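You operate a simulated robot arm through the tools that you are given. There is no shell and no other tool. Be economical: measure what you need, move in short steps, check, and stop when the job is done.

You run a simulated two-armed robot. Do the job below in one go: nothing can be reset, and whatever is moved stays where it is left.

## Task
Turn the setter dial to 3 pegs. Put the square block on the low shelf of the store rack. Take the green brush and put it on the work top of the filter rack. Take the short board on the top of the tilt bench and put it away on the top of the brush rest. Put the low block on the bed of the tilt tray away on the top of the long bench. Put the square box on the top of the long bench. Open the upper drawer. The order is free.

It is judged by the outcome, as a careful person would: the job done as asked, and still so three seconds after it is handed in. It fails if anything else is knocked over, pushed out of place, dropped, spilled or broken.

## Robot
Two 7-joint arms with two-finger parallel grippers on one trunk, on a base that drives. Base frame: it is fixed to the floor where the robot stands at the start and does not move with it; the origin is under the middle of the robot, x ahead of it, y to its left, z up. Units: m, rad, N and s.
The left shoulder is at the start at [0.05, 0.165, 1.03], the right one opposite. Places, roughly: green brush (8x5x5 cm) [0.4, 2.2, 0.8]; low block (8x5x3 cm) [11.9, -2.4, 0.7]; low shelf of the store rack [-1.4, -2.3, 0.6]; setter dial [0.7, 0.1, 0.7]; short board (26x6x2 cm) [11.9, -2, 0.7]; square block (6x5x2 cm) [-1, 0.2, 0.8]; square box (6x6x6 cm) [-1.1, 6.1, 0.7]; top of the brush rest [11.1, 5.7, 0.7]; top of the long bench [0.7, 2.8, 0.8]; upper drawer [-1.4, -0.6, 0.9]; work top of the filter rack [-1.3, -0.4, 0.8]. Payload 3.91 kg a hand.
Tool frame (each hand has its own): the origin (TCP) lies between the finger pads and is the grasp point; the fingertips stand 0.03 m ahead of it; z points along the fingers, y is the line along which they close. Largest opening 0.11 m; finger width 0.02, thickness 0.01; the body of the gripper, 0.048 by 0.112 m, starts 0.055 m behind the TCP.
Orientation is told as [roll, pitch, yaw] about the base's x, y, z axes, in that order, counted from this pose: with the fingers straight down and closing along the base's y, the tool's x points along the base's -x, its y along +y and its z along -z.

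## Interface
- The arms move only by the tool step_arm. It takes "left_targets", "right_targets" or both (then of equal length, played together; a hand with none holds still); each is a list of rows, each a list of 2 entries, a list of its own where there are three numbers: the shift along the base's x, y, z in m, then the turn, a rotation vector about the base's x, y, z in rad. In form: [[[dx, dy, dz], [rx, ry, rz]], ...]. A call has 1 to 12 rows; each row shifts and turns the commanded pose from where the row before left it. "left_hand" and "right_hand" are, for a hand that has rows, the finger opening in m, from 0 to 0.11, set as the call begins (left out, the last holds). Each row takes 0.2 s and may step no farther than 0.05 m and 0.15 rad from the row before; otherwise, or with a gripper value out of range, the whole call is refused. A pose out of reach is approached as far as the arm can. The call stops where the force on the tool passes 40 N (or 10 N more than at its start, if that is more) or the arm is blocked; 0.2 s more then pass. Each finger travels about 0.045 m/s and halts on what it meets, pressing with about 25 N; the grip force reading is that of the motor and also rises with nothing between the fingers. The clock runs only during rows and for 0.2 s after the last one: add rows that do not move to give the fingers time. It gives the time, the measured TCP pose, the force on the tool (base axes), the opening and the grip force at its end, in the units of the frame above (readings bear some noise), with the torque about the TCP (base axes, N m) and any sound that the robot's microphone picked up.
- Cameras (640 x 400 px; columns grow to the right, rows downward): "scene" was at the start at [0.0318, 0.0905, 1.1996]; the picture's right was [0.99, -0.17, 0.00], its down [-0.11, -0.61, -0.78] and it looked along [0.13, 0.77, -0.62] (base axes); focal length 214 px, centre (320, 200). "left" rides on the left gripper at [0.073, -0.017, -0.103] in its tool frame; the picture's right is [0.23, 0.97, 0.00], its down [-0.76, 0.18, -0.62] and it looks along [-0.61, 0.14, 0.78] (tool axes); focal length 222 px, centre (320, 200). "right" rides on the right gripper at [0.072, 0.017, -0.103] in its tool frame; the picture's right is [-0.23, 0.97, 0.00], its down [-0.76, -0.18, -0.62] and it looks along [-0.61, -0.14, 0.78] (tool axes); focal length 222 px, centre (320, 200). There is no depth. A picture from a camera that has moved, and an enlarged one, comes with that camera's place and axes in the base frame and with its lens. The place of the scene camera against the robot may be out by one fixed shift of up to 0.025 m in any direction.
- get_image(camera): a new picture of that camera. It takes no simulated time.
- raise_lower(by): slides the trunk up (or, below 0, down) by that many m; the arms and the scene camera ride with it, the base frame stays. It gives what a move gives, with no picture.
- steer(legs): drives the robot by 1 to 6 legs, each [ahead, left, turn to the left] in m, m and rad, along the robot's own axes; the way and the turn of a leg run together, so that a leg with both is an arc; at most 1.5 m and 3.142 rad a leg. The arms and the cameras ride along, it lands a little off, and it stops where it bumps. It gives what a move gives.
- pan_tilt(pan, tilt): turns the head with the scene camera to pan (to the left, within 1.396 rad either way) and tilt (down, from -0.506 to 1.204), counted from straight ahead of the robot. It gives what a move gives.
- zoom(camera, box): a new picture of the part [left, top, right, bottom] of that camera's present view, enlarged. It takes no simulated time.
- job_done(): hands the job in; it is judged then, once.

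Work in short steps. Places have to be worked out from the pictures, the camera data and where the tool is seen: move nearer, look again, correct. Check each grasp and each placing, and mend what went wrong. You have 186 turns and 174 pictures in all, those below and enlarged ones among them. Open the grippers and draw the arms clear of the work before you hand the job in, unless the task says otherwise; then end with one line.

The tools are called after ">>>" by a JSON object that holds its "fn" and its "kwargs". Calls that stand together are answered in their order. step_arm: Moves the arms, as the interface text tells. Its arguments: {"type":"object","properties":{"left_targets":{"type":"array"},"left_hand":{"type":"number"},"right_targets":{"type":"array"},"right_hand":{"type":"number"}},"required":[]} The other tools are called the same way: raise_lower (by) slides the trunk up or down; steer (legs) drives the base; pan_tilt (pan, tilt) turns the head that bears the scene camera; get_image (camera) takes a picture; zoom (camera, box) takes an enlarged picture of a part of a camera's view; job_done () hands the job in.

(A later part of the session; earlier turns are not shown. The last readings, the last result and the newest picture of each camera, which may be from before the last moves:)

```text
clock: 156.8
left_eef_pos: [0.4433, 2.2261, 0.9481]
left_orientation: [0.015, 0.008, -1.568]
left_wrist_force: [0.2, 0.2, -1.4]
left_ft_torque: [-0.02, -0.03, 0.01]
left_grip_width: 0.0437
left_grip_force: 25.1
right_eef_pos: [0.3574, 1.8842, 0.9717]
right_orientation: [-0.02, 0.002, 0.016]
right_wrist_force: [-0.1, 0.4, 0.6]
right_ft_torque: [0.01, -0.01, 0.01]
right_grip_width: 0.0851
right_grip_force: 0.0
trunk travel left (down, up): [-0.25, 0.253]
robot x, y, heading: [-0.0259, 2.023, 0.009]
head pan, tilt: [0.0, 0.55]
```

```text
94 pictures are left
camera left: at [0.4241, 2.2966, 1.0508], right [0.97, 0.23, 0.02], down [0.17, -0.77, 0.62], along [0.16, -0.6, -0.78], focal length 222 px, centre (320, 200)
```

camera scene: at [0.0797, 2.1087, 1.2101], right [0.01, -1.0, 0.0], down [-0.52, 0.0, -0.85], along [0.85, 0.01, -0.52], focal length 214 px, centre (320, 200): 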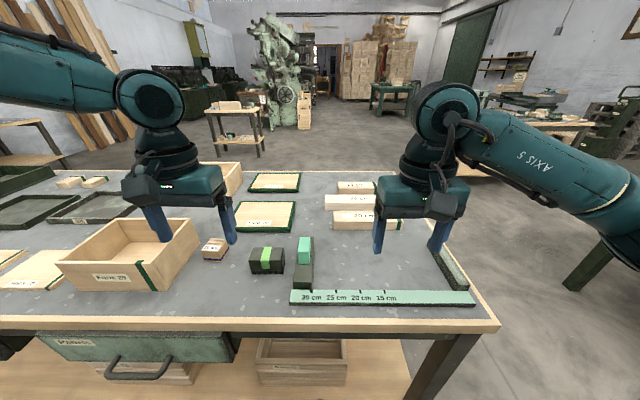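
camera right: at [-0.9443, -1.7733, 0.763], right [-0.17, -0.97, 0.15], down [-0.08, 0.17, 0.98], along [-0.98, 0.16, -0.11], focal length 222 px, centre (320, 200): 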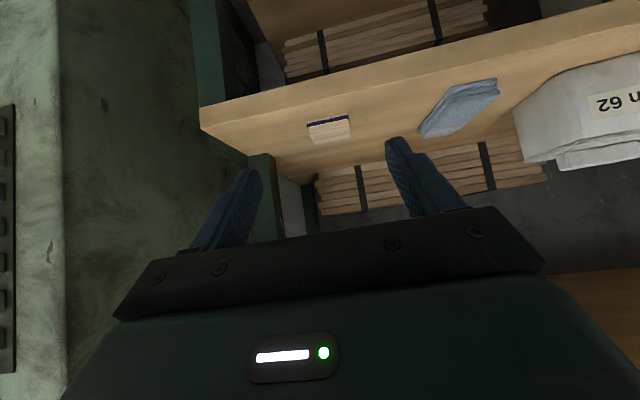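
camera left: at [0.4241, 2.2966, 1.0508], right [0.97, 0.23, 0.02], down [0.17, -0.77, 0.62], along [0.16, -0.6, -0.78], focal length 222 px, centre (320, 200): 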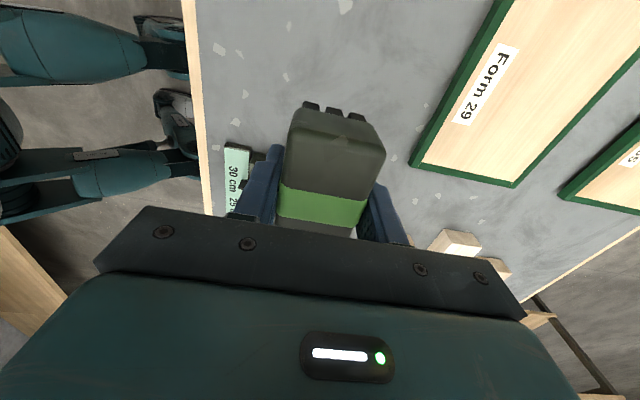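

Brush held. I tuck the arm, back into the aisle, turn around and drive to the filter rack.

>>> {"fn": "step_arm", "kwargs": {"left_targets": [[[-0.04, 0.01, 0.02], [0, 0, 0]], [[-0.04, 0.01, 0.02], [0, 0, 0]], [[-0.04, 0.01, 0], [0, 0, 0]]]}}

>>> {"fn": "steer", "kwargs": {"legs": [[-0.32, 0, 0], [0, 0, -1.57], [0, 0, -1.56], [0, 1.2, 0], [0, 1.1, 0]]}}

>>> {"fn": "pan_tilt", "kwargs": {"pan": 0.1, "tilt": 0.5}}

>>> {"fn": "get_image", "kwargs": {"camera": "scene"}}

```text
clock: 157.6
left_eef_pos: [0.3234, 2.256, 0.9888]
left_orientation: [0.016, 0.005, -1.568]
left_wrist_force: [-0.4, 0.3, -1.3]
left_ft_torque: [-0.04, 0.02, -0.01]
left_grip_width: 0.0435
left_grip_force: 24.9
right_eef_pos: [0.3559, 1.8848, 0.9734]
right_orientation: [-0.021, -0.002, 0.016]
right_wrist_force: [-0.7, 0.4, 0.5]
right_ft_torque: [0.0, -0.01, 0.02]
right_grip_width: 0.085
right_grip_force: 0.0
trunk travel left (down, up): [-0.25, 0.253]
robot x, y, heading: [-0.0279, 2.0238, 0.012]
head pan, tilt: [0.0, 0.55]
```

```text
clock: 178.2
left_eef_pos: [-0.6461, -0.5124, 0.9884]
left_orientation: [0.014, 0.006, 1.586]
left_wrist_force: [-0.8, -0.1, -1.3]
left_ft_torque: [0.0, -0.03, 0.04]
left_grip_width: 0.0436
left_grip_force: 25.5
right_eef_pos: [-0.6849, -0.1401, 0.9725]
right_orientation: [-0.021, 0.0, -3.113]
right_wrist_force: [-0.6, 0.5, -0.8]
right_ft_torque: [-0.01, -0.01, 0.0]
right_grip_width: 0.0847
right_grip_force: 0.0
trunk travel left (down, up): [-0.25, 0.253]
robot x, y, heading: [-0.2992, -0.2758, -3.117]
head pan, tilt: [0.0, 0.55]
```

```text
clock: 178.9
left_eef_pos: [-0.6463, -0.5106, 0.9891]
left_orientation: [0.017, 0.005, 1.587]
left_wrist_force: [0.2, 0.0, -2.6]
left_ft_torque: [0.0, 0.03, -0.02]
left_grip_width: 0.0434
left_grip_force: 25.4
right_eef_pos: [-0.6838, -0.1397, 0.9716]
right_orientation: [-0.022, 0.0, -3.114]
right_wrist_force: [-0.3, 0.1, -0.5]
right_ft_torque: [0.01, -0.01, -0.01]
right_grip_width: 0.0849
right_grip_force: 0.1
trunk travel left (down, up): [-0.25, 0.253]
robot x, y, heading: [-0.2992, -0.2742, -3.122]
head pan, tilt: [0.099, 0.499]
```

```text
93 pictures are left
camera scene: at [-0.4311, -0.2804, 1.2147], right [-0.12, 0.99, 0.0], down [0.48, 0.06, -0.88], along [-0.87, -0.1, -0.48], focal length 214 px, centre (320, 200)
```

scene: 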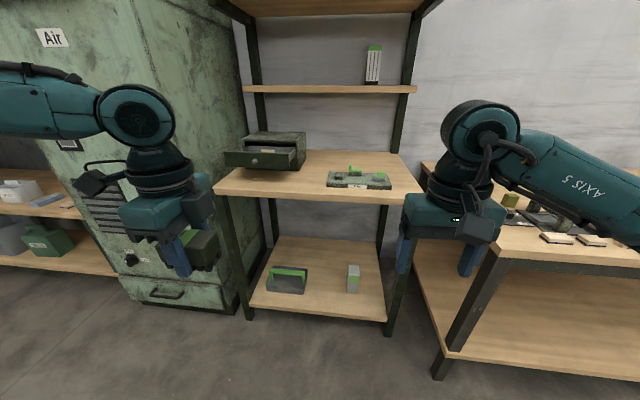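

The gap between the open drawer and the tray is free. I drive 0.4 m closer and look with the left camera.

>>> {"fn": "steer", "kwargs": {"legs": [[0.4, 0, -0.02]]}}

>>> {"fn": "get_image", "kwargs": {"camera": "scene"}}

>>> {"fn": "get_image", "kwargs": {"camera": "left"}}

```text
clock: 181.3
left_eef_pos: [-1.0402, -0.5074, 0.988]
left_orientation: [0.017, 0.006, 1.565]
left_wrist_force: [-0.1, -0.2, -0.8]
left_ft_torque: [-0.01, -0.01, -0.02]
left_grip_width: 0.0434
left_grip_force: 25.1
right_eef_pos: [-1.0697, -0.1339, 0.9732]
right_orientation: [-0.021, -0.001, -3.138]
right_wrist_force: [0.5, -0.3, -0.1]
right_ft_torque: [0.0, 0.02, -0.01]
right_grip_width: 0.0853
right_grip_force: 0.0
trunk travel left (down, up): [-0.25, 0.253]
robot x, y, heading: [-0.688, -0.2791, 3.138]
head pan, tilt: [0.099, 0.499]
```

```text
92 pictures are left
camera scene: at [-0.8201, -0.2811, 1.2147], right [-0.1, 1.0, 0.0], down [0.48, 0.05, -0.88], along [-0.87, -0.09, -0.48], focal length 214 px, centre (320, 200)
```

scene: 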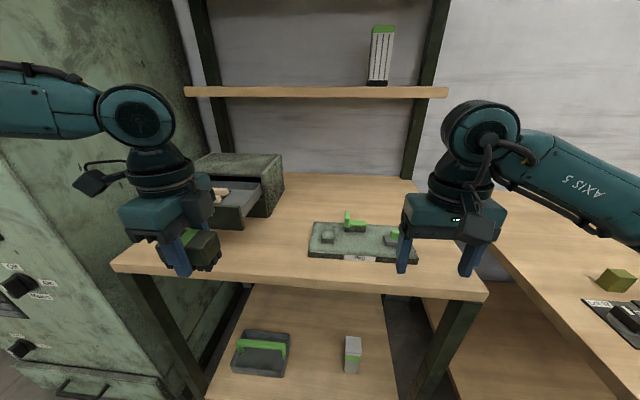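

```text
91 pictures are left
camera left: at [-1.0239, -0.58, 1.0911], right [-0.98, -0.22, 0.02], down [-0.16, 0.77, 0.62], along [-0.15, 0.6, -0.78], focal length 222 px, centre (320, 200)
```

left: 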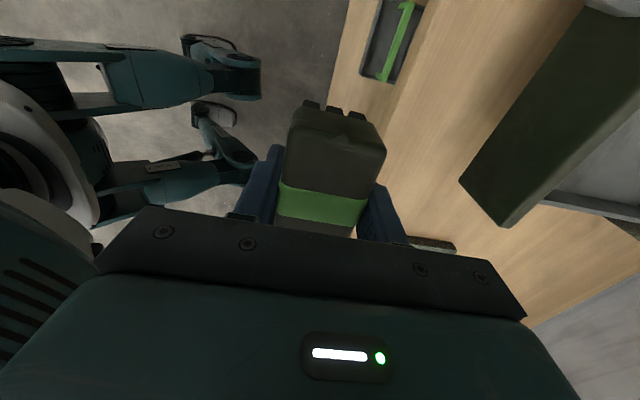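

Worktop height ≈0.84, front edge x≈-1.13; the open drawer and the tray leave a gap around (-1.16, -0.42). I shift the base right 6 cm for reach and move above the gap.

>>> {"fn": "steer", "kwargs": {"legs": [[0, -0.06, 0]]}}

>>> {"fn": "step_arm", "kwargs": {"left_targets": [[[-0.04, 0.009, 0], [0, 0, 0]], [[-0.04, 0.009, -0.02], [0, 0, 0]], [[-0.04, 0.009, -0.03], [0, 0, 0]]]}}

>>> {"fn": "get_image", "kwargs": {"camera": "scene"}}

>>> {"fn": "get_image", "kwargs": {"camera": "left"}}

```text
clock: 182.3
left_eef_pos: [-1.0408, -0.4471, 0.9881]
left_orientation: [0.016, 0.006, 1.563]
left_wrist_force: [0.4, -0.4, -0.8]
left_ft_torque: [-0.02, 0.0, 0.01]
left_grip_width: 0.0436
left_grip_force: 25.3
right_eef_pos: [-1.0704, -0.0727, 0.9727]
right_orientation: [-0.021, -0.001, -3.133]
right_wrist_force: [0.1, 0.6, 0.5]
right_ft_torque: [-0.04, 0.03, -0.01]
right_grip_width: 0.085
right_grip_force: 0.0
trunk travel left (down, up): [-0.25, 0.253]
robot x, y, heading: [-0.6873, -0.2172, 3.139]
head pan, tilt: [0.099, 0.499]
```

```text
refused: row 3 steps farther than a row can; nothing moved
```

```text
90 pictures are left
camera scene: at [-0.8197, -0.2207, 1.2148], right [-0.1, 1.0, 0.0], down [0.48, 0.05, -0.88], along [-0.87, -0.09, -0.48], focal length 214 px, centre (320, 200)
```

scene: 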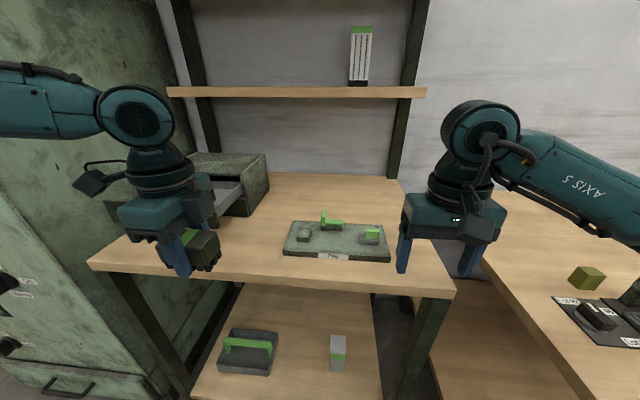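

```text
89 pictures are left
camera left: at [-1.0235, -0.5198, 1.0913], right [-0.98, -0.22, 0.02], down [-0.16, 0.77, 0.62], along [-0.15, 0.6, -0.78], focal length 222 px, centre (320, 200)
```

left: 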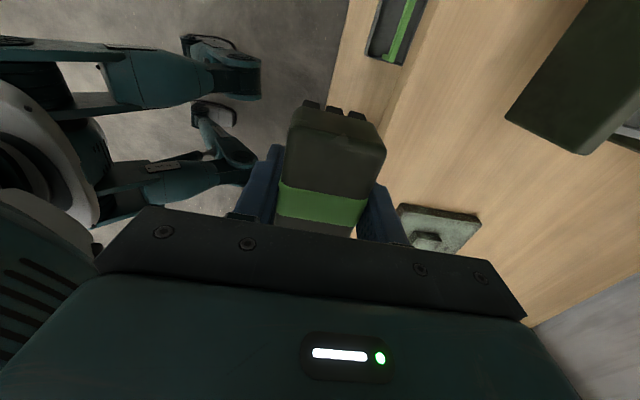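

Tray corner (-1.18, -0.357) and drawer corner (-1.18, -0.497) confirm the gap. Moving over it with smaller rows.

>>> {"fn": "step_arm", "kwargs": {"left_targets": [[[-0.04, 0.009, 0], [0, 0, 0]], [[-0.04, 0.009, -0.02], [0, 0, 0]], [[-0.04, 0.009, -0.02], [0, 0, 0]], [[0, 0, -0.02], [0, 0, 0]]]}}

>>> {"fn": "get_image", "kwargs": {"camera": "scene"}}

>>> {"fn": "get_image", "kwargs": {"camera": "left"}}

```text
clock: 183.3
left_eef_pos: [-1.1621, -0.4211, 0.9301]
left_orientation: [0.016, 0.005, 1.563]
left_wrist_force: [-0.6, -0.1, -0.3]
left_ft_torque: [0.02, 0.02, -0.01]
left_grip_width: 0.0435
left_grip_force: 24.4
right_eef_pos: [-1.0696, -0.0746, 0.9725]
right_orientation: [-0.021, 0.001, -3.135]
right_wrist_force: [0.6, 0.0, -0.1]
right_ft_torque: [0.0, 0.02, -0.04]
right_grip_width: 0.085
right_grip_force: 0.0
trunk travel left (down, up): [-0.25, 0.253]
robot x, y, heading: [-0.6869, -0.2186, 3.14]
head pan, tilt: [0.099, 0.499]
```

```text
88 pictures are left
camera scene: at [-0.8197, -0.2213, 1.2148], right [-0.1, 1.0, 0.0], down [0.48, 0.05, -0.88], along [-0.87, -0.09, -0.48], focal length 214 px, centre (320, 200)
```

scene: 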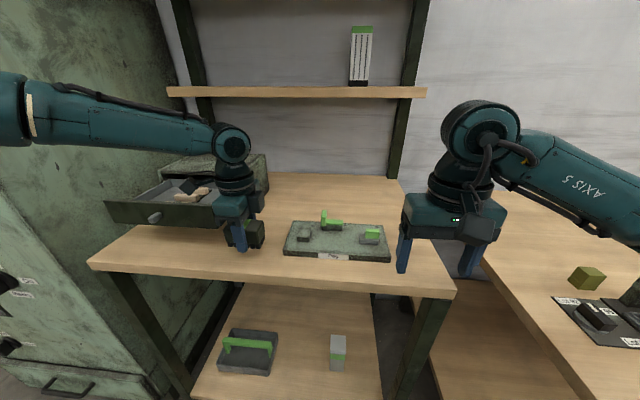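

```text
87 pictures are left
camera left: at [-1.1437, -0.4935, 1.0326], right [-0.98, -0.22, 0.02], down [-0.16, 0.77, 0.62], along [-0.15, 0.6, -0.78], focal length 222 px, centre (320, 200)
```

left: 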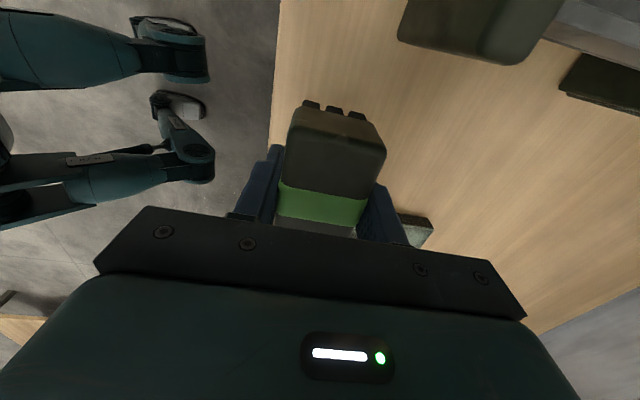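

Clear all round. I nudge slightly deeper and lower until contact.

>>> {"fn": "step_arm", "kwargs": {"left_targets": [[[-0.006, 0.007, -0.02], [0, 0, 0]], [[0, 0, -0.02], [0, 0, 0]], [[0, 0, -0.008], [0, 0, 0]], [[0, 0, -0.004], [0, 0, 0]], [[0, 0, -0.004], [0, 0, 0]], [[0, 0, -0.004], [0, 0, 0]]]}}

>>> {"fn": "get_image", "kwargs": {"camera": "scene"}}

```text
clock: 184.6
left_eef_pos: [-1.1664, -0.4136, 0.8812]
left_orientation: [0.027, 0.007, 1.566]
left_wrist_force: [9.3, -3.3, 16.8]
left_ft_torque: [-0.01, -0.83, -0.08]
left_grip_width: 0.0433
left_grip_force: 25.1
right_eef_pos: [-1.0684, -0.0752, 0.9744]
right_orientation: [-0.021, -0.003, -3.135]
right_wrist_force: [0.1, 0.7, 0.1]
right_ft_torque: [-0.03, -0.03, -0.03]
right_grip_width: 0.0851
right_grip_force: 0.1
trunk travel left (down, up): [-0.25, 0.253]
robot x, y, heading: [-0.6875, -0.2196, 3.144]
head pan, tilt: [0.099, 0.499]
stopped in row 6 (left hand): the force on the tool passed its limit (the readings are from after the stop); the commanded pose is now the measured one
```

```text
86 pictures are left
camera scene: at [-0.8176, -0.2213, 1.215], right [-0.1, 1.0, 0.0], down [0.47, 0.05, -0.88], along [-0.87, -0.09, -0.48], focal length 214 px, centre (320, 200)
```

scene: 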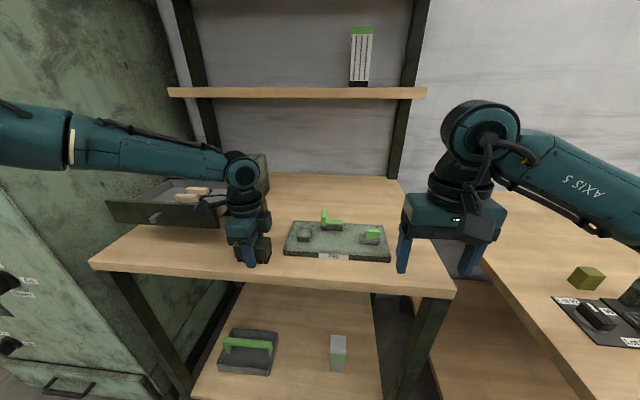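

Contact with the worktop. I release and lift straight up, then look.

>>> {"fn": "step_arm", "kwargs": {"left_targets": [[[0, 0, 0.001], [0, 0, 0]], [[0, 0, 0], [0, 0, 0]], [[0, 0, 0], [0, 0, 0]], [[0, 0, 0.03], [0, 0, 0]], [[0, 0, 0.04], [0, 0, 0]], [[0.03, 0, 0.03], [0, 0, 0]], [[0.045, 0, 0.0], [0, 0, 0]], [[0.045, 0, 0.0], [0, 0, 0]], [[0.045, 0, 0.0], [0, 0, 0]]], "left_hand": 0.07}}

>>> {"fn": "get_image", "kwargs": {"camera": "scene"}}

```text
clock: 186.6
left_eef_pos: [-1.0036, -0.4123, 0.9778]
left_orientation: [0.025, 0.006, 1.566]
left_wrist_force: [-0.1, -0.2, -0.3]
left_ft_torque: [0.03, -0.01, 0.04]
left_grip_width: 0.0699
left_grip_force: 0.0
right_eef_pos: [-1.0694, -0.0754, 0.9737]
right_orientation: [-0.02, -0.001, -3.136]
right_wrist_force: [-0.9, -0.1, 1.2]
right_ft_torque: [-0.03, -0.02, 0.02]
right_grip_width: 0.0851
right_grip_force: 0.0
trunk travel left (down, up): [-0.25, 0.253]
robot x, y, heading: [-0.689, -0.2165, 3.138]
head pan, tilt: [0.099, 0.499]
```

```text
85 pictures are left
camera scene: at [-0.8192, -0.2215, 1.2148], right [-0.1, 1.0, 0.0], down [0.48, 0.05, -0.88], along [-0.87, -0.09, -0.48], focal length 214 px, centre (320, 200)
```

scene: 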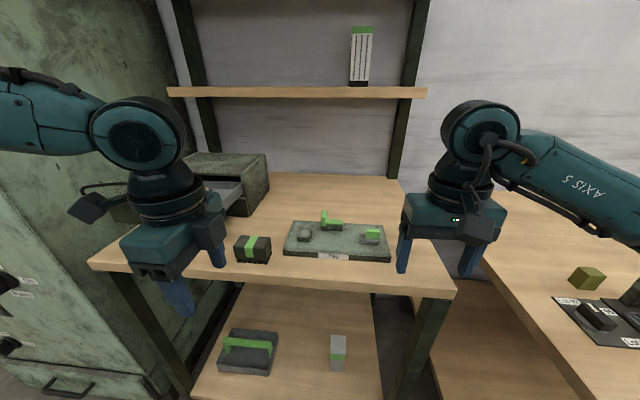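

Brush is placed well. Next, the square box near (-1.1, 6.1): I back off and drive up the aisle.

>>> {"fn": "steer", "kwargs": {"legs": [[-0.37, 0, 0], [0, -1.5, 0], [0, -1.5, 0], [0, -1.5, 0], [0, -1.0, 0]]}}

>>> {"fn": "pan_tilt", "kwargs": {"pan": -0.5, "tilt": 0.4}}

>>> {"fn": "get_image", "kwargs": {"camera": "scene"}}

```text
clock: 214.9
left_eef_pos: [-0.5284, 5.1101, 0.9779]
left_orientation: [0.024, 0.004, 1.561]
left_wrist_force: [0.4, 0.8, -0.9]
left_ft_torque: [-0.03, -0.02, -0.02]
left_grip_width: 0.07
left_grip_force: 0.0
right_eef_pos: [-0.5937, 5.4476, 0.9715]
right_orientation: [-0.021, -0.002, -3.137]
right_wrist_force: [-0.2, -0.8, -0.3]
right_ft_torque: [-0.02, -0.03, 0.03]
right_grip_width: 0.0853
right_grip_force: 0.1
trunk travel left (down, up): [-0.25, 0.253]
robot x, y, heading: [-0.2125, 5.3053, 3.133]
head pan, tilt: [0.099, 0.499]
```

```text
clock: 215.9
left_eef_pos: [-0.5292, 5.1101, 0.9789]
left_orientation: [0.025, 0.006, 1.561]
left_wrist_force: [0.6, 0.4, 0.3]
left_ft_torque: [0.02, -0.01, -0.02]
left_grip_width: 0.07
left_grip_force: 0.0
right_eef_pos: [-0.5941, 5.4484, 0.9726]
right_orientation: [-0.02, -0.002, -3.139]
right_wrist_force: [-0.1, -0.6, 0.0]
right_ft_torque: [-0.02, -0.03, 0.03]
right_grip_width: 0.0848
right_grip_force: 0.1
trunk travel left (down, up): [-0.25, 0.253]
robot x, y, heading: [-0.2125, 5.3048, 3.137]
head pan, tilt: [-0.499, 0.4]
```

```text
84 pictures are left
camera scene: at [-0.3345, 5.3545, 1.2239], right [0.48, 0.88, 0.0], down [0.34, -0.19, -0.92], along [-0.81, 0.44, -0.39], focal length 214 px, centre (320, 200)
```

scene: 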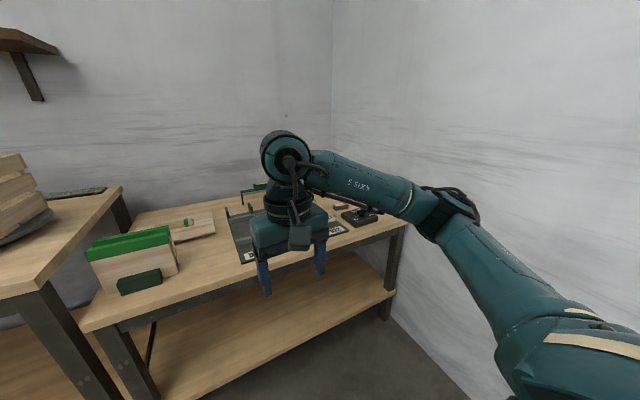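

The right arm hides the work area. I lower the view from a position a bit further along, moving the right hand inward first.

>>> {"fn": "step_arm", "kwargs": {"right_targets": [[[0.02, -0.03, 0.03], [0, 0, 0]], [[0.02, -0.03, 0.03], [0, 0, 0]], [[0.02, -0.03, 0.03], [0, 0, 0]], [[0.02, -0.03, 0.03], [0, 0, 0]]]}}

>>> {"fn": "steer", "kwargs": {"legs": [[0, -0.35, 0]]}}

>>> {"fn": "pan_tilt", "kwargs": {"pan": -0.35, "tilt": 0.5}}

>>> {"fn": "get_image", "kwargs": {"camera": "scene"}}

```text
clock: 216.9
left_eef_pos: [-0.5287, 5.1101, 0.9786]
left_orientation: [0.024, 0.007, 1.564]
left_wrist_force: [0.2, 1.0, -0.5]
left_ft_torque: [-0.02, 0.04, 0.03]
left_grip_width: 0.0701
left_grip_force: 0.1
right_eef_pos: [-0.5129, 5.3291, 1.0924]
right_orientation: [-0.022, -0.002, -3.138]
right_wrist_force: [-0.3, -0.6, 0.7]
right_ft_torque: [-0.01, 0.01, 0.02]
right_grip_width: 0.0852
right_grip_force: 0.2
trunk travel left (down, up): [-0.25, 0.253]
robot x, y, heading: [-0.2123, 5.3047, 3.138]
head pan, tilt: [-0.499, 0.4]
```

```text
clock: 219.2
left_eef_pos: [-0.5282, 5.4624, 0.978]
left_orientation: [0.025, 0.006, 1.565]
left_wrist_force: [-0.1, 0.2, 0.5]
left_ft_torque: [0.03, -0.01, 0.01]
left_grip_width: 0.0698
left_grip_force: 0.0
right_eef_pos: [-0.5118, 5.6798, 1.0926]
right_orientation: [-0.02, -0.003, -3.136]
right_wrist_force: [0.8, -0.7, -0.5]
right_ft_torque: [0.01, 0.03, 0.0]
right_grip_width: 0.0849
right_grip_force: 0.0
trunk travel left (down, up): [-0.25, 0.253]
robot x, y, heading: [-0.2114, 5.6552, 3.137]
head pan, tilt: [-0.499, 0.4]
```

```text
clock: 219.9
left_eef_pos: [-0.5271, 5.4618, 0.9781]
left_orientation: [0.024, 0.005, 1.564]
left_wrist_force: [-0.4, 0.6, 0.5]
left_ft_torque: [-0.02, -0.01, 0.0]
left_grip_width: 0.0699
left_grip_force: 0.1
right_eef_pos: [-0.5115, 5.6793, 1.0922]
right_orientation: [-0.02, -0.002, -3.135]
right_wrist_force: [0.4, 0.1, 0.5]
right_ft_torque: [0.02, 0.01, 0.02]
right_grip_width: 0.085
right_grip_force: 0.0
trunk travel left (down, up): [-0.25, 0.253]
robot x, y, heading: [-0.2116, 5.6596, 3.14]
head pan, tilt: [-0.351, 0.499]
```

```text
83 pictures are left
camera scene: at [-0.3379, 5.6931, 1.2148], right [0.35, 0.94, 0.0], down [0.45, -0.17, -0.88], along [-0.82, 0.3, -0.48], focal length 214 px, centre (320, 200)
```

scene: 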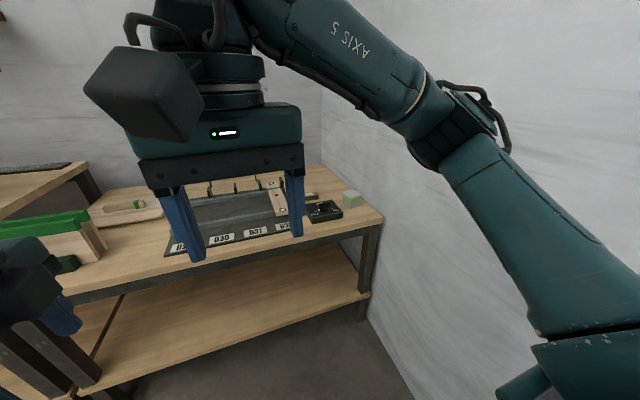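

>>> {"fn": "zoom", "kwargs": {"camera": "scene", "box": [260, 150, 420, 250]}}

```text
4.00 times, centred on (340, 200) of scene
camera zoom: at [-0.3379, 5.6931, 1.2148], right [0.35, 0.94, 0.0], down [0.45, -0.17, -0.88], along [-0.82, 0.3, -0.48], focal length 858 px, centre (240, 200)
```

zoom: 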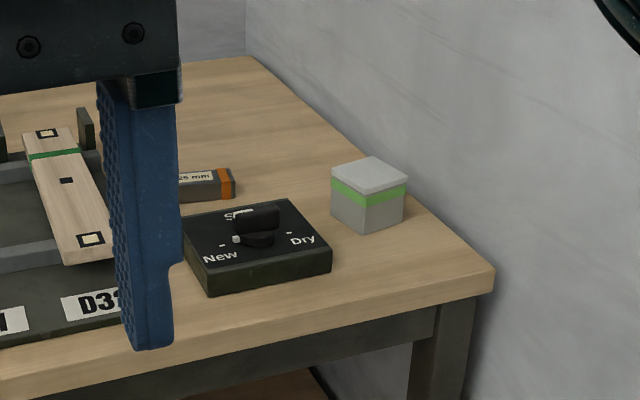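

The square box (grey cube, green band) is at about (-1.115, 6.14), close to the right wall. The left arm fits best with the robot turned toward the wall: I turn to heading ≈1.9 and drive beside the bench.

>>> {"fn": "steer", "kwargs": {"legs": [[0, 0, -1.24], [0.1, 0.41, 0]]}}

>>> {"fn": "pan_tilt", "kwargs": {"pan": 0.4, "tilt": 0.6}}

>>> {"fn": "get_image", "kwargs": {"camera": "scene"}}

>>> {"fn": "get_image", "kwargs": {"camera": "left"}}

```text
clock: 225.6
left_eef_pos: [-0.9159, 5.8597, 0.9791]
left_orientation: [0.025, 0.004, 0.322]
left_wrist_force: [0.0, 0.1, 0.4]
left_ft_torque: [0.0, -0.01, -0.03]
left_grip_width: 0.0699
left_grip_force: 0.1
right_eef_pos: [-0.706, 5.9148, 1.0914]
right_orientation: [-0.021, -0.003, 1.905]
right_wrist_force: [0.6, -0.4, 0.3]
right_ft_torque: [0.0, -0.04, 0.02]
right_grip_width: 0.085
right_grip_force: 0.1
trunk travel left (down, up): [-0.25, 0.253]
robot x, y, heading: [-0.6297, 5.6232, 1.896]
head pan, tilt: [-0.351, 0.499]
```

```text
clock: 226.7
left_eef_pos: [-0.9165, 5.8593, 0.9788]
left_orientation: [0.024, 0.006, 0.321]
left_wrist_force: [-0.4, -0.3, -0.5]
left_ft_torque: [0.01, -0.02, 0.02]
left_grip_width: 0.0702
left_grip_force: 0.0
right_eef_pos: [-0.7042, 5.9154, 1.0911]
right_orientation: [-0.021, -0.001, 1.905]
right_wrist_force: [-0.5, 0.1, -0.5]
right_ft_torque: [0.0, -0.01, -0.04]
right_grip_width: 0.0852
right_grip_force: 0.0
trunk travel left (down, up): [-0.25, 0.253]
robot x, y, heading: [-0.634, 5.6213, 1.899]
head pan, tilt: [0.4, 0.6]
```

```text
81 pictures are left
camera scene: at [-0.7105, 5.7219, 1.2057], right [0.75, 0.66, 0.0], down [0.37, -0.42, -0.83], along [-0.55, 0.62, -0.56], focal length 214 px, centre (320, 200)
```

scene: 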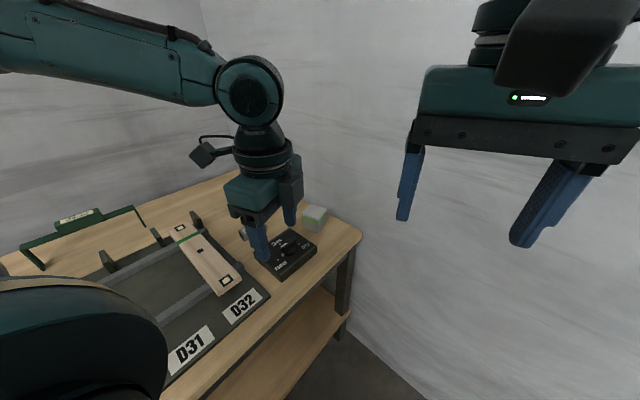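

```text
80 pictures are left
camera left: at [-0.9787, 5.8172, 1.0805], right [-0.52, 0.85, 0.03], down [0.67, 0.4, 0.62], along [0.52, 0.34, -0.78], focal length 222 px, centre (320, 200)
```

left: 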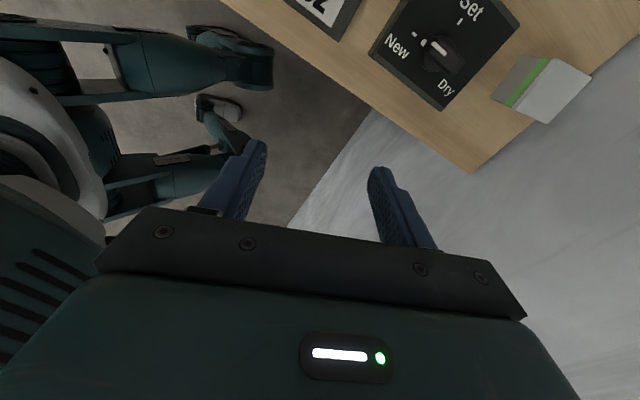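

Triangulated: the box top centre ≈(-1.07, 6.10, 0.80). I bring the left hand above it, turned so the fingers close along x and the camera faces away from the wall.

>>> {"fn": "step_arm", "kwargs": {"left_targets": [[[-0.017, 0.022, 0.005], [0, 0, 0.138]], [[-0.017, 0.022, 0], [0, 0, 0.138]], [[-0.017, 0.022, 0], [0, 0, 0.138]], [[-0.017, 0.022, 0], [0, 0, 0.138]], [[-0.017, 0.022, 0], [0, 0, 0.138]], [[-0.017, 0.022, 0], [0, 0, 0.138]], [[-0.017, 0.022, 0], [0, 0, 0.138]], [[-0.017, 0.022, 0], [0, 0, 0.138]], [[-0.017, 0.022, 0], [0, 0, 0.138]]], "left_hand": 0.09}}

>>> {"fn": "get_image", "kwargs": {"camera": "left"}}

>>> {"fn": "get_image", "kwargs": {"camera": "scene"}}

```text
clock: 228.7
left_eef_pos: [-1.0712, 6.0595, 0.9826]
left_orientation: [0.024, 0.007, 1.567]
left_wrist_force: [-0.7, 1.0, 0.6]
left_ft_torque: [-0.03, 0.01, 0.02]
left_grip_width: 0.0901
left_grip_force: 0.1
right_eef_pos: [-0.7039, 5.916, 1.0916]
right_orientation: [-0.021, 0.0, 1.904]
right_wrist_force: [0.2, -0.4, 0.5]
right_ft_torque: [0.0, -0.02, 0.02]
right_grip_width: 0.0851
right_grip_force: 0.0
trunk travel left (down, up): [-0.25, 0.253]
robot x, y, heading: [-0.6302, 5.624, 1.897]
head pan, tilt: [0.4, 0.6]
```

```text
79 pictures are left
camera left: at [-1.0521, 5.9863, 1.0859], right [-0.97, -0.22, 0.03], down [-0.16, 0.77, 0.62], along [-0.16, 0.6, -0.78], focal length 222 px, centre (320, 200)
```

left: 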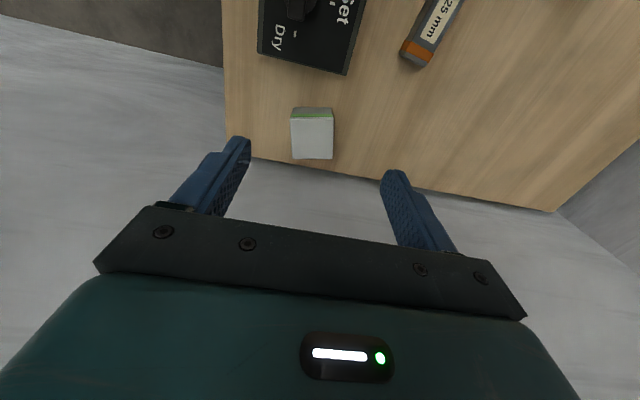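

```text
78 pictures are left
camera scene: at [-0.7108, 5.7221, 1.2056], right [0.75, 0.66, 0.0], down [0.38, -0.42, -0.82], along [-0.55, 0.62, -0.57], focal length 214 px, centre (320, 200)
```

scene: 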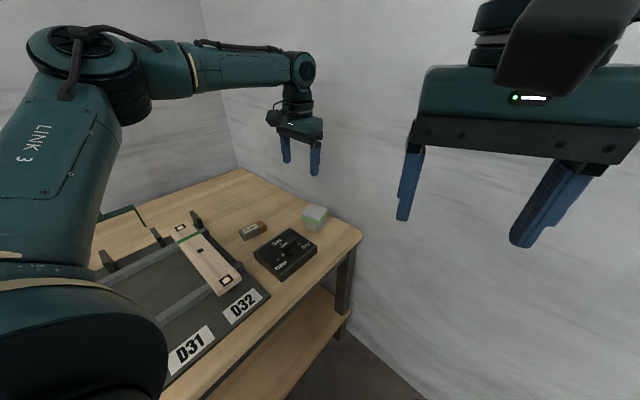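

The box refines to (-1.076, 6.105), top 0.80. I move over it and descend partway.

>>> {"fn": "step_arm", "kwargs": {"left_targets": [[[-0.005, 0.044, 0], [0, 0, 0]], [[0, 0, -0.045], [0, 0, 0]], [[0, 0, -0.045], [0, 0, 0]]]}}

>>> {"fn": "get_image", "kwargs": {"camera": "left"}}

```text
clock: 229.5
left_eef_pos: [-1.0736, 6.0783, 0.8918]
left_orientation: [0.023, 0.002, 1.567]
left_wrist_force: [-0.4, 0.7, -0.4]
left_ft_torque: [0.02, 0.04, -0.04]
left_grip_width: 0.0902
left_grip_force: 0.1
left hand out of reach, approached as far as the arm can: row 1
right_eef_pos: [-0.7044, 5.915, 1.0928]
right_orientation: [-0.021, -0.001, 1.908]
right_wrist_force: [-0.1, -0.1, -0.5]
right_ft_torque: [0.01, 0.0, 0.03]
right_grip_width: 0.0853
right_grip_force: 0.0
trunk travel left (down, up): [-0.25, 0.253]
robot x, y, heading: [-0.6326, 5.6193, 1.894]
head pan, tilt: [0.4, 0.6]
```

```text
77 pictures are left
camera left: at [-1.0555, 6.0057, 0.9943], right [-0.97, -0.22, 0.02], down [-0.16, 0.76, 0.62], along [-0.16, 0.61, -0.78], focal length 222 px, centre (320, 200)
```

left: 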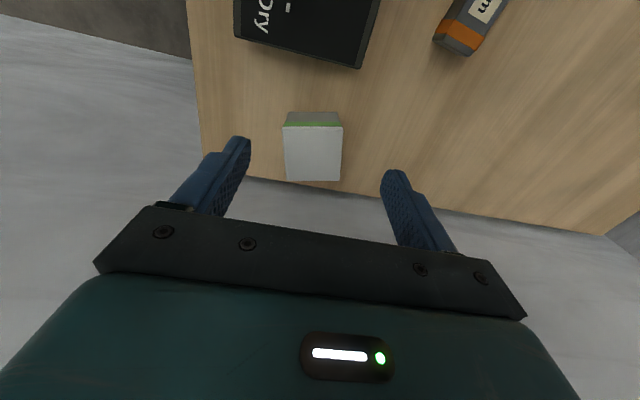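

I need ~3 cm more toward the wall; I nudge the base forward instead.

>>> {"fn": "steer", "kwargs": {"legs": [[0.045, 0.0, 0]]}}

>>> {"fn": "get_image", "kwargs": {"camera": "left"}}

```text
clock: 230.4
left_eef_pos: [-1.0864, 6.121, 0.8923]
left_orientation: [0.024, 0.004, 1.563]
left_wrist_force: [-0.3, -0.3, 0.0]
left_ft_torque: [-0.01, 0.0, 0.01]
left_grip_width: 0.0901
left_grip_force: 0.0
right_eef_pos: [-0.7171, 5.9567, 1.0919]
right_orientation: [-0.02, -0.003, 1.904]
right_wrist_force: [0.4, 0.1, 0.9]
right_ft_torque: [-0.02, 0.0, 0.02]
right_grip_width: 0.085
right_grip_force: 0.1
trunk travel left (down, up): [-0.25, 0.253]
robot x, y, heading: [-0.6429, 5.6636, 1.897]
head pan, tilt: [0.4, 0.6]
```

```text
76 pictures are left
camera left: at [-1.0675, 6.0481, 0.9946], right [-0.98, -0.22, 0.02], down [-0.16, 0.77, 0.62], along [-0.16, 0.6, -0.78], focal length 222 px, centre (320, 200)
```

left: 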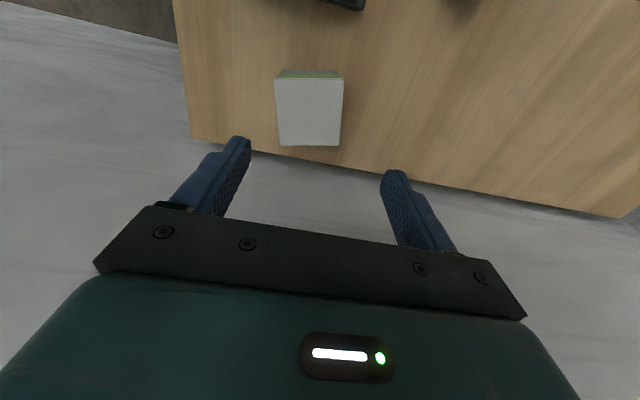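

Box centre is (-1.077, 6.108), top ≈0.79. Final alignment and descent to TCP z≈0.77.

>>> {"fn": "step_arm", "kwargs": {"left_targets": [[[0.009, -0.013, 0], [0, 0, 0]], [[0, 0, -0.04], [0, 0, 0]], [[0, 0, -0.04], [0, 0, 0]], [[0, 0, -0.03], [0, 0, 0]], [[0, 0, -0.012], [0, 0, 0]]]}}

>>> {"fn": "get_image", "kwargs": {"camera": "left"}}

```text
clock: 231.6
left_eef_pos: [-1.0797, 6.082, 0.7825]
left_orientation: [0.026, 0.001, 1.565]
left_wrist_force: [-0.2, 0.0, 0.1]
left_ft_torque: [0.01, -0.01, 0.0]
left_grip_width: 0.0899
left_grip_force: 0.1
left hand out of reach, approached as far as the arm can: row 3, 4, 5
right_eef_pos: [-0.7164, 5.9583, 1.0921]
right_orientation: [-0.021, -0.001, 1.904]
right_wrist_force: [0.3, -0.4, -0.4]
right_ft_torque: [0.0, 0.01, -0.02]
right_grip_width: 0.0851
right_grip_force: 0.1
trunk travel left (down, up): [-0.25, 0.253]
robot x, y, heading: [-0.6419, 5.6694, 1.898]
head pan, tilt: [0.4, 0.6]
```

```text
75 pictures are left
camera left: at [-1.061, 6.0089, 0.8843], right [-0.98, -0.22, 0.02], down [-0.16, 0.76, 0.63], along [-0.16, 0.61, -0.78], focal length 222 px, centre (320, 200)
```

left: 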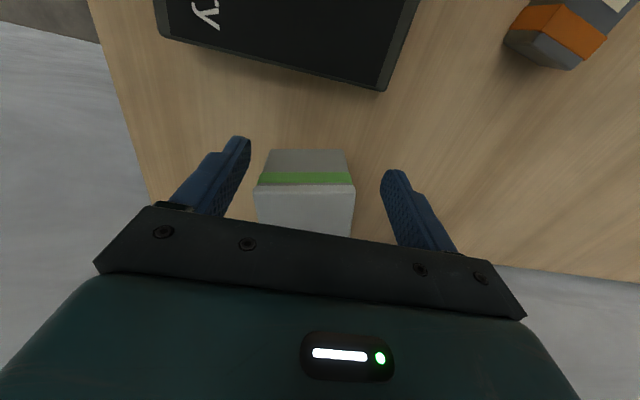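

The arm drifted back at its limit: 2.5 cm short in y. I nudge the base toward the wall by that much.

>>> {"fn": "steer", "kwargs": {"legs": [[0.026, -0.009, 0]]}}

>>> {"fn": "get_image", "kwargs": {"camera": "left"}}

```text
clock: 232.4
left_eef_pos: [-1.0793, 6.1106, 0.7815]
left_orientation: [0.024, 0.004, 1.564]
left_wrist_force: [0.3, -0.3, 0.1]
left_ft_torque: [-0.01, 0.02, -0.01]
left_grip_width: 0.0902
left_grip_force: 0.1
right_eef_pos: [-0.7163, 5.9848, 1.0922]
right_orientation: [-0.02, -0.001, 1.905]
right_wrist_force: [0.1, -1.0, -0.2]
right_ft_torque: [0.0, 0.03, 0.01]
right_grip_width: 0.0851
right_grip_force: 0.0
trunk travel left (down, up): [-0.25, 0.253]
robot x, y, heading: [-0.6427, 5.6918, 1.889]
head pan, tilt: [0.4, 0.6]
```

```text
74 pictures are left
camera left: at [-1.0609, 6.0369, 0.8843], right [-0.98, -0.22, 0.02], down [-0.16, 0.76, 0.63], along [-0.16, 0.61, -0.78], focal length 222 px, centre (320, 200)
```

left: 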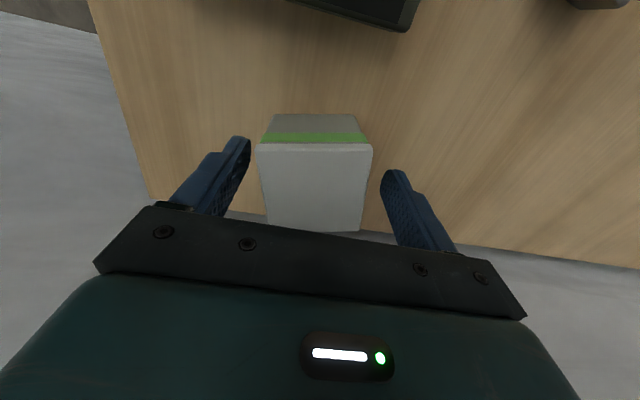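

Centred. I lower a touch and close.

>>> {"fn": "step_arm", "kwargs": {"left_targets": [[[0, 0, -0.006], [0, 0, 0]], [[0, 0, -0.006], [0, 0, 0]], [[0, 0, 0], [0, 0, 0]]]}}

>>> {"fn": "step_arm", "kwargs": {"left_targets": [[[0, 0, 0], [0, 0, 0]], [[0, 0, 0], [0, 0, 0]], [[0, 0, 0], [0, 0, 0]], [[0, 0, 0], [0, 0, 0]]], "left_hand": 0.0}}

>>> {"fn": "get_image", "kwargs": {"camera": "left"}}

```text
clock: 233.2
left_eef_pos: [-1.0796, 6.1055, 0.7736]
left_orientation: [0.026, 0.0, 1.563]
left_wrist_force: [-0.5, 0.0, -0.9]
left_ft_torque: [0.0, -0.01, 0.02]
left_grip_width: 0.0901
left_grip_force: 0.0
left hand out of reach, approached as far as the arm can: row 2
right_eef_pos: [-0.7163, 5.9852, 1.092]
right_orientation: [-0.019, -0.003, 1.902]
right_wrist_force: [0.3, -0.2, -0.2]
right_ft_torque: [-0.01, 0.05, -0.01]
right_grip_width: 0.085
right_grip_force: 0.2
trunk travel left (down, up): [-0.25, 0.253]
robot x, y, heading: [-0.6453, 5.6939, 1.897]
head pan, tilt: [0.4, 0.6]
```

```text
clock: 234.2
left_eef_pos: [-1.079, 6.1055, 0.7733]
left_orientation: [0.025, 0.001, 1.564]
left_wrist_force: [2.1, 0.5, 0.4]
left_ft_torque: [-0.02, -0.23, 0.07]
left_grip_width: 0.0625
left_grip_force: 24.9
right_eef_pos: [-0.7166, 5.9838, 1.0931]
right_orientation: [-0.02, -0.001, 1.905]
right_wrist_force: [0.3, 0.0, -0.1]
right_ft_torque: [0.01, -0.04, -0.01]
right_grip_width: 0.0851
right_grip_force: 0.0
trunk travel left (down, up): [-0.25, 0.253]
robot x, y, heading: [-0.6453, 5.6917, 1.898]
head pan, tilt: [0.4, 0.6]
```

```text
73 pictures are left
camera left: at [-1.0613, 6.0315, 0.8756], right [-0.98, -0.22, 0.02], down [-0.16, 0.76, 0.63], along [-0.16, 0.61, -0.78], focal length 222 px, centre (320, 200)
```

left: 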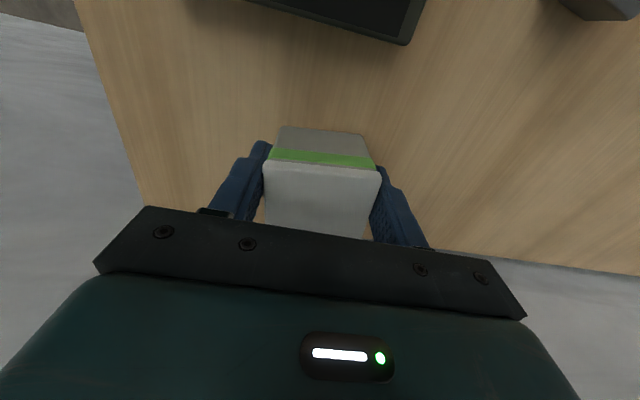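

Gripped. I lift straight and check nothing stays behind.

>>> {"fn": "step_arm", "kwargs": {"left_targets": [[[0, 0, 0.02], [0, 0, 0]], [[0, 0, 0.04], [0, 0, 0]], [[0, 0, 0.04], [0, 0, 0]], [[0, -0.02, 0.04], [0, 0, 0]], [[0.02, -0.04, 0.02], [0, 0, 0]], [[0.02, -0.04, 0.02], [0, 0, 0]]]}}

>>> {"fn": "get_image", "kwargs": {"camera": "left"}}

>>> {"fn": "get_image", "kwargs": {"camera": "scene"}}

```text
clock: 235.6
left_eef_pos: [-1.0397, 6.0042, 0.9523]
left_orientation: [0.023, 0.002, 1.564]
left_wrist_force: [-0.1, 0.5, -3.3]
left_ft_torque: [-0.01, 0.02, 0.0]
left_grip_width: 0.0615
left_grip_force: 24.5
right_eef_pos: [-0.7156, 5.9833, 1.0923]
right_orientation: [-0.021, 0.0, 1.904]
right_wrist_force: [-0.5, 0.6, -0.3]
right_ft_torque: [-0.02, 0.02, -0.01]
right_grip_width: 0.0849
right_grip_force: 0.1
trunk travel left (down, up): [-0.25, 0.253]
robot x, y, heading: [-0.6421, 5.6904, 1.895]
head pan, tilt: [0.4, 0.6]
```

```text
72 pictures are left
camera left: at [-1.021, 5.9307, 1.0548], right [-0.98, -0.22, 0.02], down [-0.16, 0.76, 0.63], along [-0.16, 0.61, -0.78], focal length 222 px, centre (320, 200)
```

left: 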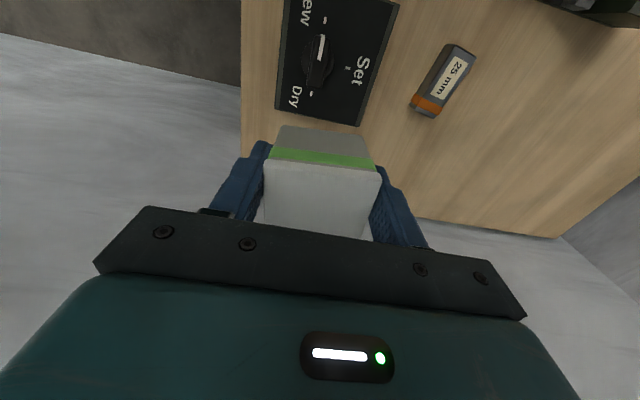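

```text
71 pictures are left
camera scene: at [-0.7226, 5.7909, 1.2057], right [0.75, 0.66, 0.0], down [0.37, -0.42, -0.83], along [-0.55, 0.62, -0.56], focal length 214 px, centre (320, 200)
```

scene: 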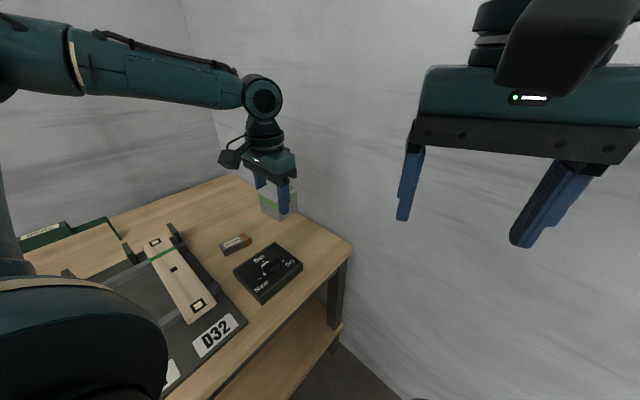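

Box held. I back away from the wall, turn to face +x and drive down the aisle to the long bench.

>>> {"fn": "steer", "kwargs": {"legs": [[-0.4, 0, 0], [0, -0.3, 0], [0, 0, -1.895], [-0.1, -1.5, 0], [0, -1.5, 0], [0, -0.38, 0]]}}

>>> {"fn": "pan_tilt", "kwargs": {"pan": 0.1, "tilt": 0.6}}

>>> {"fn": "get_image", "kwargs": {"camera": "scene"}}

```text
refused: leg 4 is longer than a leg can be; nothing moved
```

```text
clock: 236.4
left_eef_pos: [-1.0402, 6.0058, 0.9519]
left_orientation: [0.024, 0.0, 1.564]
left_wrist_force: [-1.1, -0.7, -2.5]
left_ft_torque: [-0.05, 0.01, 0.0]
left_grip_width: 0.0616
left_grip_force: 24.6
right_eef_pos: [-0.7179, 5.9843, 1.0918]
right_orientation: [-0.021, 0.0, 1.905]
right_wrist_force: [0.7, 0.1, -0.5]
right_ft_torque: [0.04, 0.02, -0.02]
right_grip_width: 0.085
right_grip_force: 0.0
trunk travel left (down, up): [-0.25, 0.253]
robot x, y, heading: [-0.6436, 5.6949, 1.9]
head pan, tilt: [0.099, 0.6]
```

```text
70 pictures are left
camera scene: at [-0.7007, 5.8058, 1.2056], right [0.91, 0.41, 0.0], down [0.23, -0.51, -0.82], along [-0.34, 0.75, -0.57], focal length 214 px, centre (320, 200)
```

scene: 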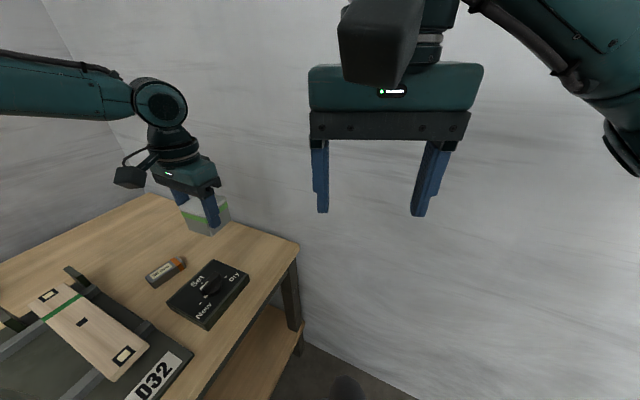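

Leg 4 was just over the limit; I resend it corrected.

>>> {"fn": "steer", "kwargs": {"legs": [[-0.4, 0, 0], [0, -0.3, 0], [0, 0, -1.895], [-0.1, -1.45, 0], [0, -1.45, 0], [0, -0.46, 0]]}}

>>> {"fn": "get_image", "kwargs": {"camera": "scene"}}

```text
clock: 261.0
left_eef_pos: [0.0676, 2.3451, 0.9519]
left_orientation: [0.026, 0.0, -0.345]
left_wrist_force: [-0.6, 0.4, -2.8]
left_ft_torque: [0.03, 0.02, 0.0]
left_grip_width: 0.061
left_grip_force: 25.4
right_eef_pos: [-0.0574, 2.0458, 1.0924]
right_orientation: [-0.022, 0.0, 0.0]
right_wrist_force: [0.7, -0.6, 0.3]
right_ft_torque: [0.01, -0.02, 0.02]
right_grip_width: 0.0851
right_grip_force: 0.0
trunk travel left (down, up): [-0.25, 0.253]
robot x, y, heading: [-0.3585, 2.0722, -0.014]
head pan, tilt: [0.099, 0.6]
```

```text
69 pictures are left
camera scene: at [-0.2537, 2.0862, 1.2057], right [0.09, -1.0, 0.0], down [-0.56, -0.05, -0.82], along [0.82, 0.07, -0.57], focal length 214 px, centre (320, 200)
```

scene: 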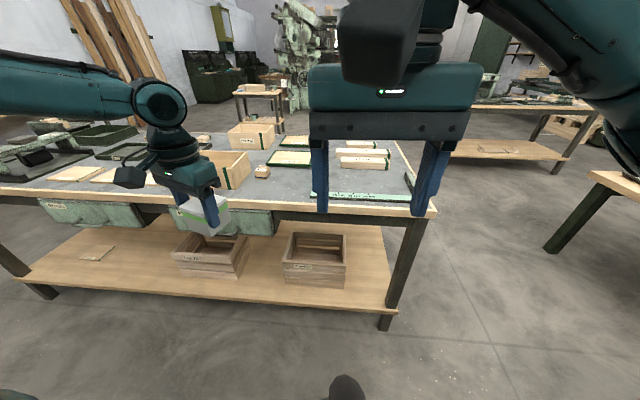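

I raise the hand, drive to the bench and bring the box over the brush's former spot, squaring the hand.

>>> {"fn": "step_arm", "kwargs": {"left_targets": [[[0, 0, 0.04], [0, 0, 0.115]], [[0, -0.03, 0.02], [0, 0, 0.115]], [[0, -0.03, 0], [0, 0, 0.115]]]}}

>>> {"fn": "steer", "kwargs": {"legs": [[0.33, 0, 0.014]]}}

>>> {"fn": "get_image", "kwargs": {"camera": "left"}}

>>> {"fn": "get_image", "kwargs": {"camera": "scene"}}

```text
clock: 261.8
left_eef_pos: [0.0684, 2.2836, 1.0125]
left_orientation: [0.026, 0.003, 0.003]
left_wrist_force: [0.5, -0.2, -3.3]
left_ft_torque: [-0.04, 0.06, -0.03]
left_grip_width: 0.0609
left_grip_force: 25.2
right_eef_pos: [-0.0585, 2.0455, 1.0929]
right_orientation: [-0.02, -0.001, -0.004]
right_wrist_force: [-1.0, -0.1, -0.3]
right_ft_torque: [0.0, -0.02, 0.01]
right_grip_width: 0.0848
right_grip_force: 0.0
trunk travel left (down, up): [-0.25, 0.253]
robot x, y, heading: [-0.3613, 2.0755, -0.009]
head pan, tilt: [0.099, 0.6]
```

```text
clock: 264.0
left_eef_pos: [0.4048, 2.286, 1.0118]
left_orientation: [0.024, 0.0, 0.012]
left_wrist_force: [0.3, 0.5, -3.6]
left_ft_torque: [0.0, 0.03, 0.02]
left_grip_width: 0.0607
left_grip_force: 25.2
right_eef_pos: [0.2799, 2.0464, 1.0915]
right_orientation: [-0.021, -0.003, 0.01]
right_wrist_force: [0.1, -0.2, 0.3]
right_ft_torque: [0.03, -0.01, 0.02]
right_grip_width: 0.0851
right_grip_force: 0.1
trunk travel left (down, up): [-0.25, 0.253]
robot x, y, heading: [-0.0251, 2.0743, -0.001]
head pan, tilt: [0.099, 0.6]
```

```text
68 pictures are left
camera left: at [0.3321, 2.2651, 1.1149], right [-0.24, 0.97, 0.02], down [0.76, 0.17, 0.63], along [0.6, 0.17, -0.78], focal length 222 px, centre (320, 200)
```

left: 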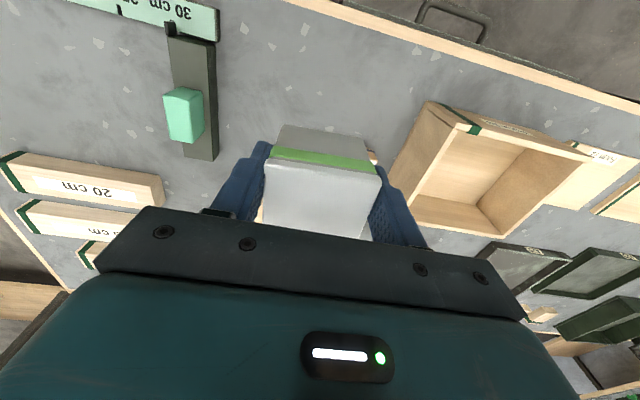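

```text
67 pictures are left
camera scene: at [0.0843, 2.0857, 1.2056], right [0.1, -1.0, 0.0], down [-0.56, -0.06, -0.82], along [0.82, 0.08, -0.57], focal length 214 px, centre (320, 200)
```

scene: 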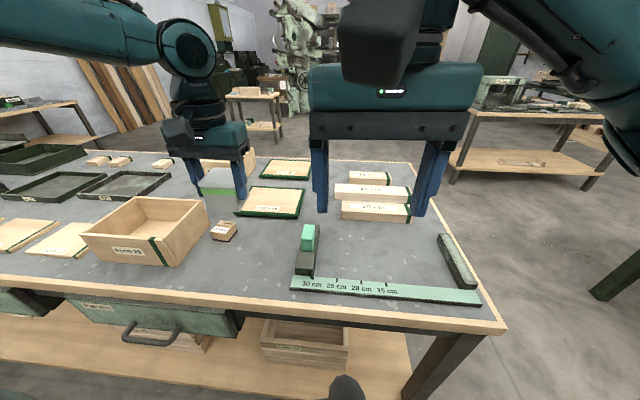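

The free patch at about (0.42, 2.255) suits the box. I move above it and go down.

>>> {"fn": "step_arm", "kwargs": {"left_targets": [[[0.015, -0.03, 0], [0, 0, 0]], [[0, 0, -0.045], [0, 0, 0]], [[0, 0, -0.045], [0, 0, 0]], [[0, 0, -0.03], [0, 0, 0]], [[0, 0, -0.02], [0, 0, 0]]]}}

>>> {"fn": "get_image", "kwargs": {"camera": "scene"}}

```text
clock: 265.2
left_eef_pos: [0.4198, 2.257, 0.8717]
left_orientation: [0.022, 0.0, 0.013]
left_wrist_force: [-0.7, -0.8, -3.4]
left_ft_torque: [-0.03, 0.07, 0.02]
left_grip_width: 0.0607
left_grip_force: 24.9
right_eef_pos: [0.2803, 2.0472, 1.0912]
right_orientation: [-0.02, 0.0, 0.009]
right_wrist_force: [-0.9, 0.1, -0.2]
right_ft_torque: [-0.03, -0.01, 0.04]
right_grip_width: 0.0851
right_grip_force: 0.1
trunk travel left (down, up): [-0.25, 0.253]
robot x, y, heading: [-0.0191, 2.0699, 0.002]
head pan, tilt: [0.099, 0.6]
```

```text
66 pictures are left
camera scene: at [0.0841, 2.0858, 1.2057], right [0.1, -1.0, 0.0], down [-0.56, -0.06, -0.82], along [0.82, 0.08, -0.57], focal length 214 px, centre (320, 200)
```

scene: 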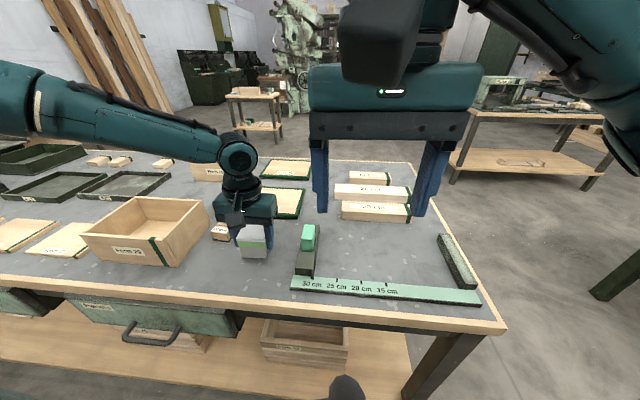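

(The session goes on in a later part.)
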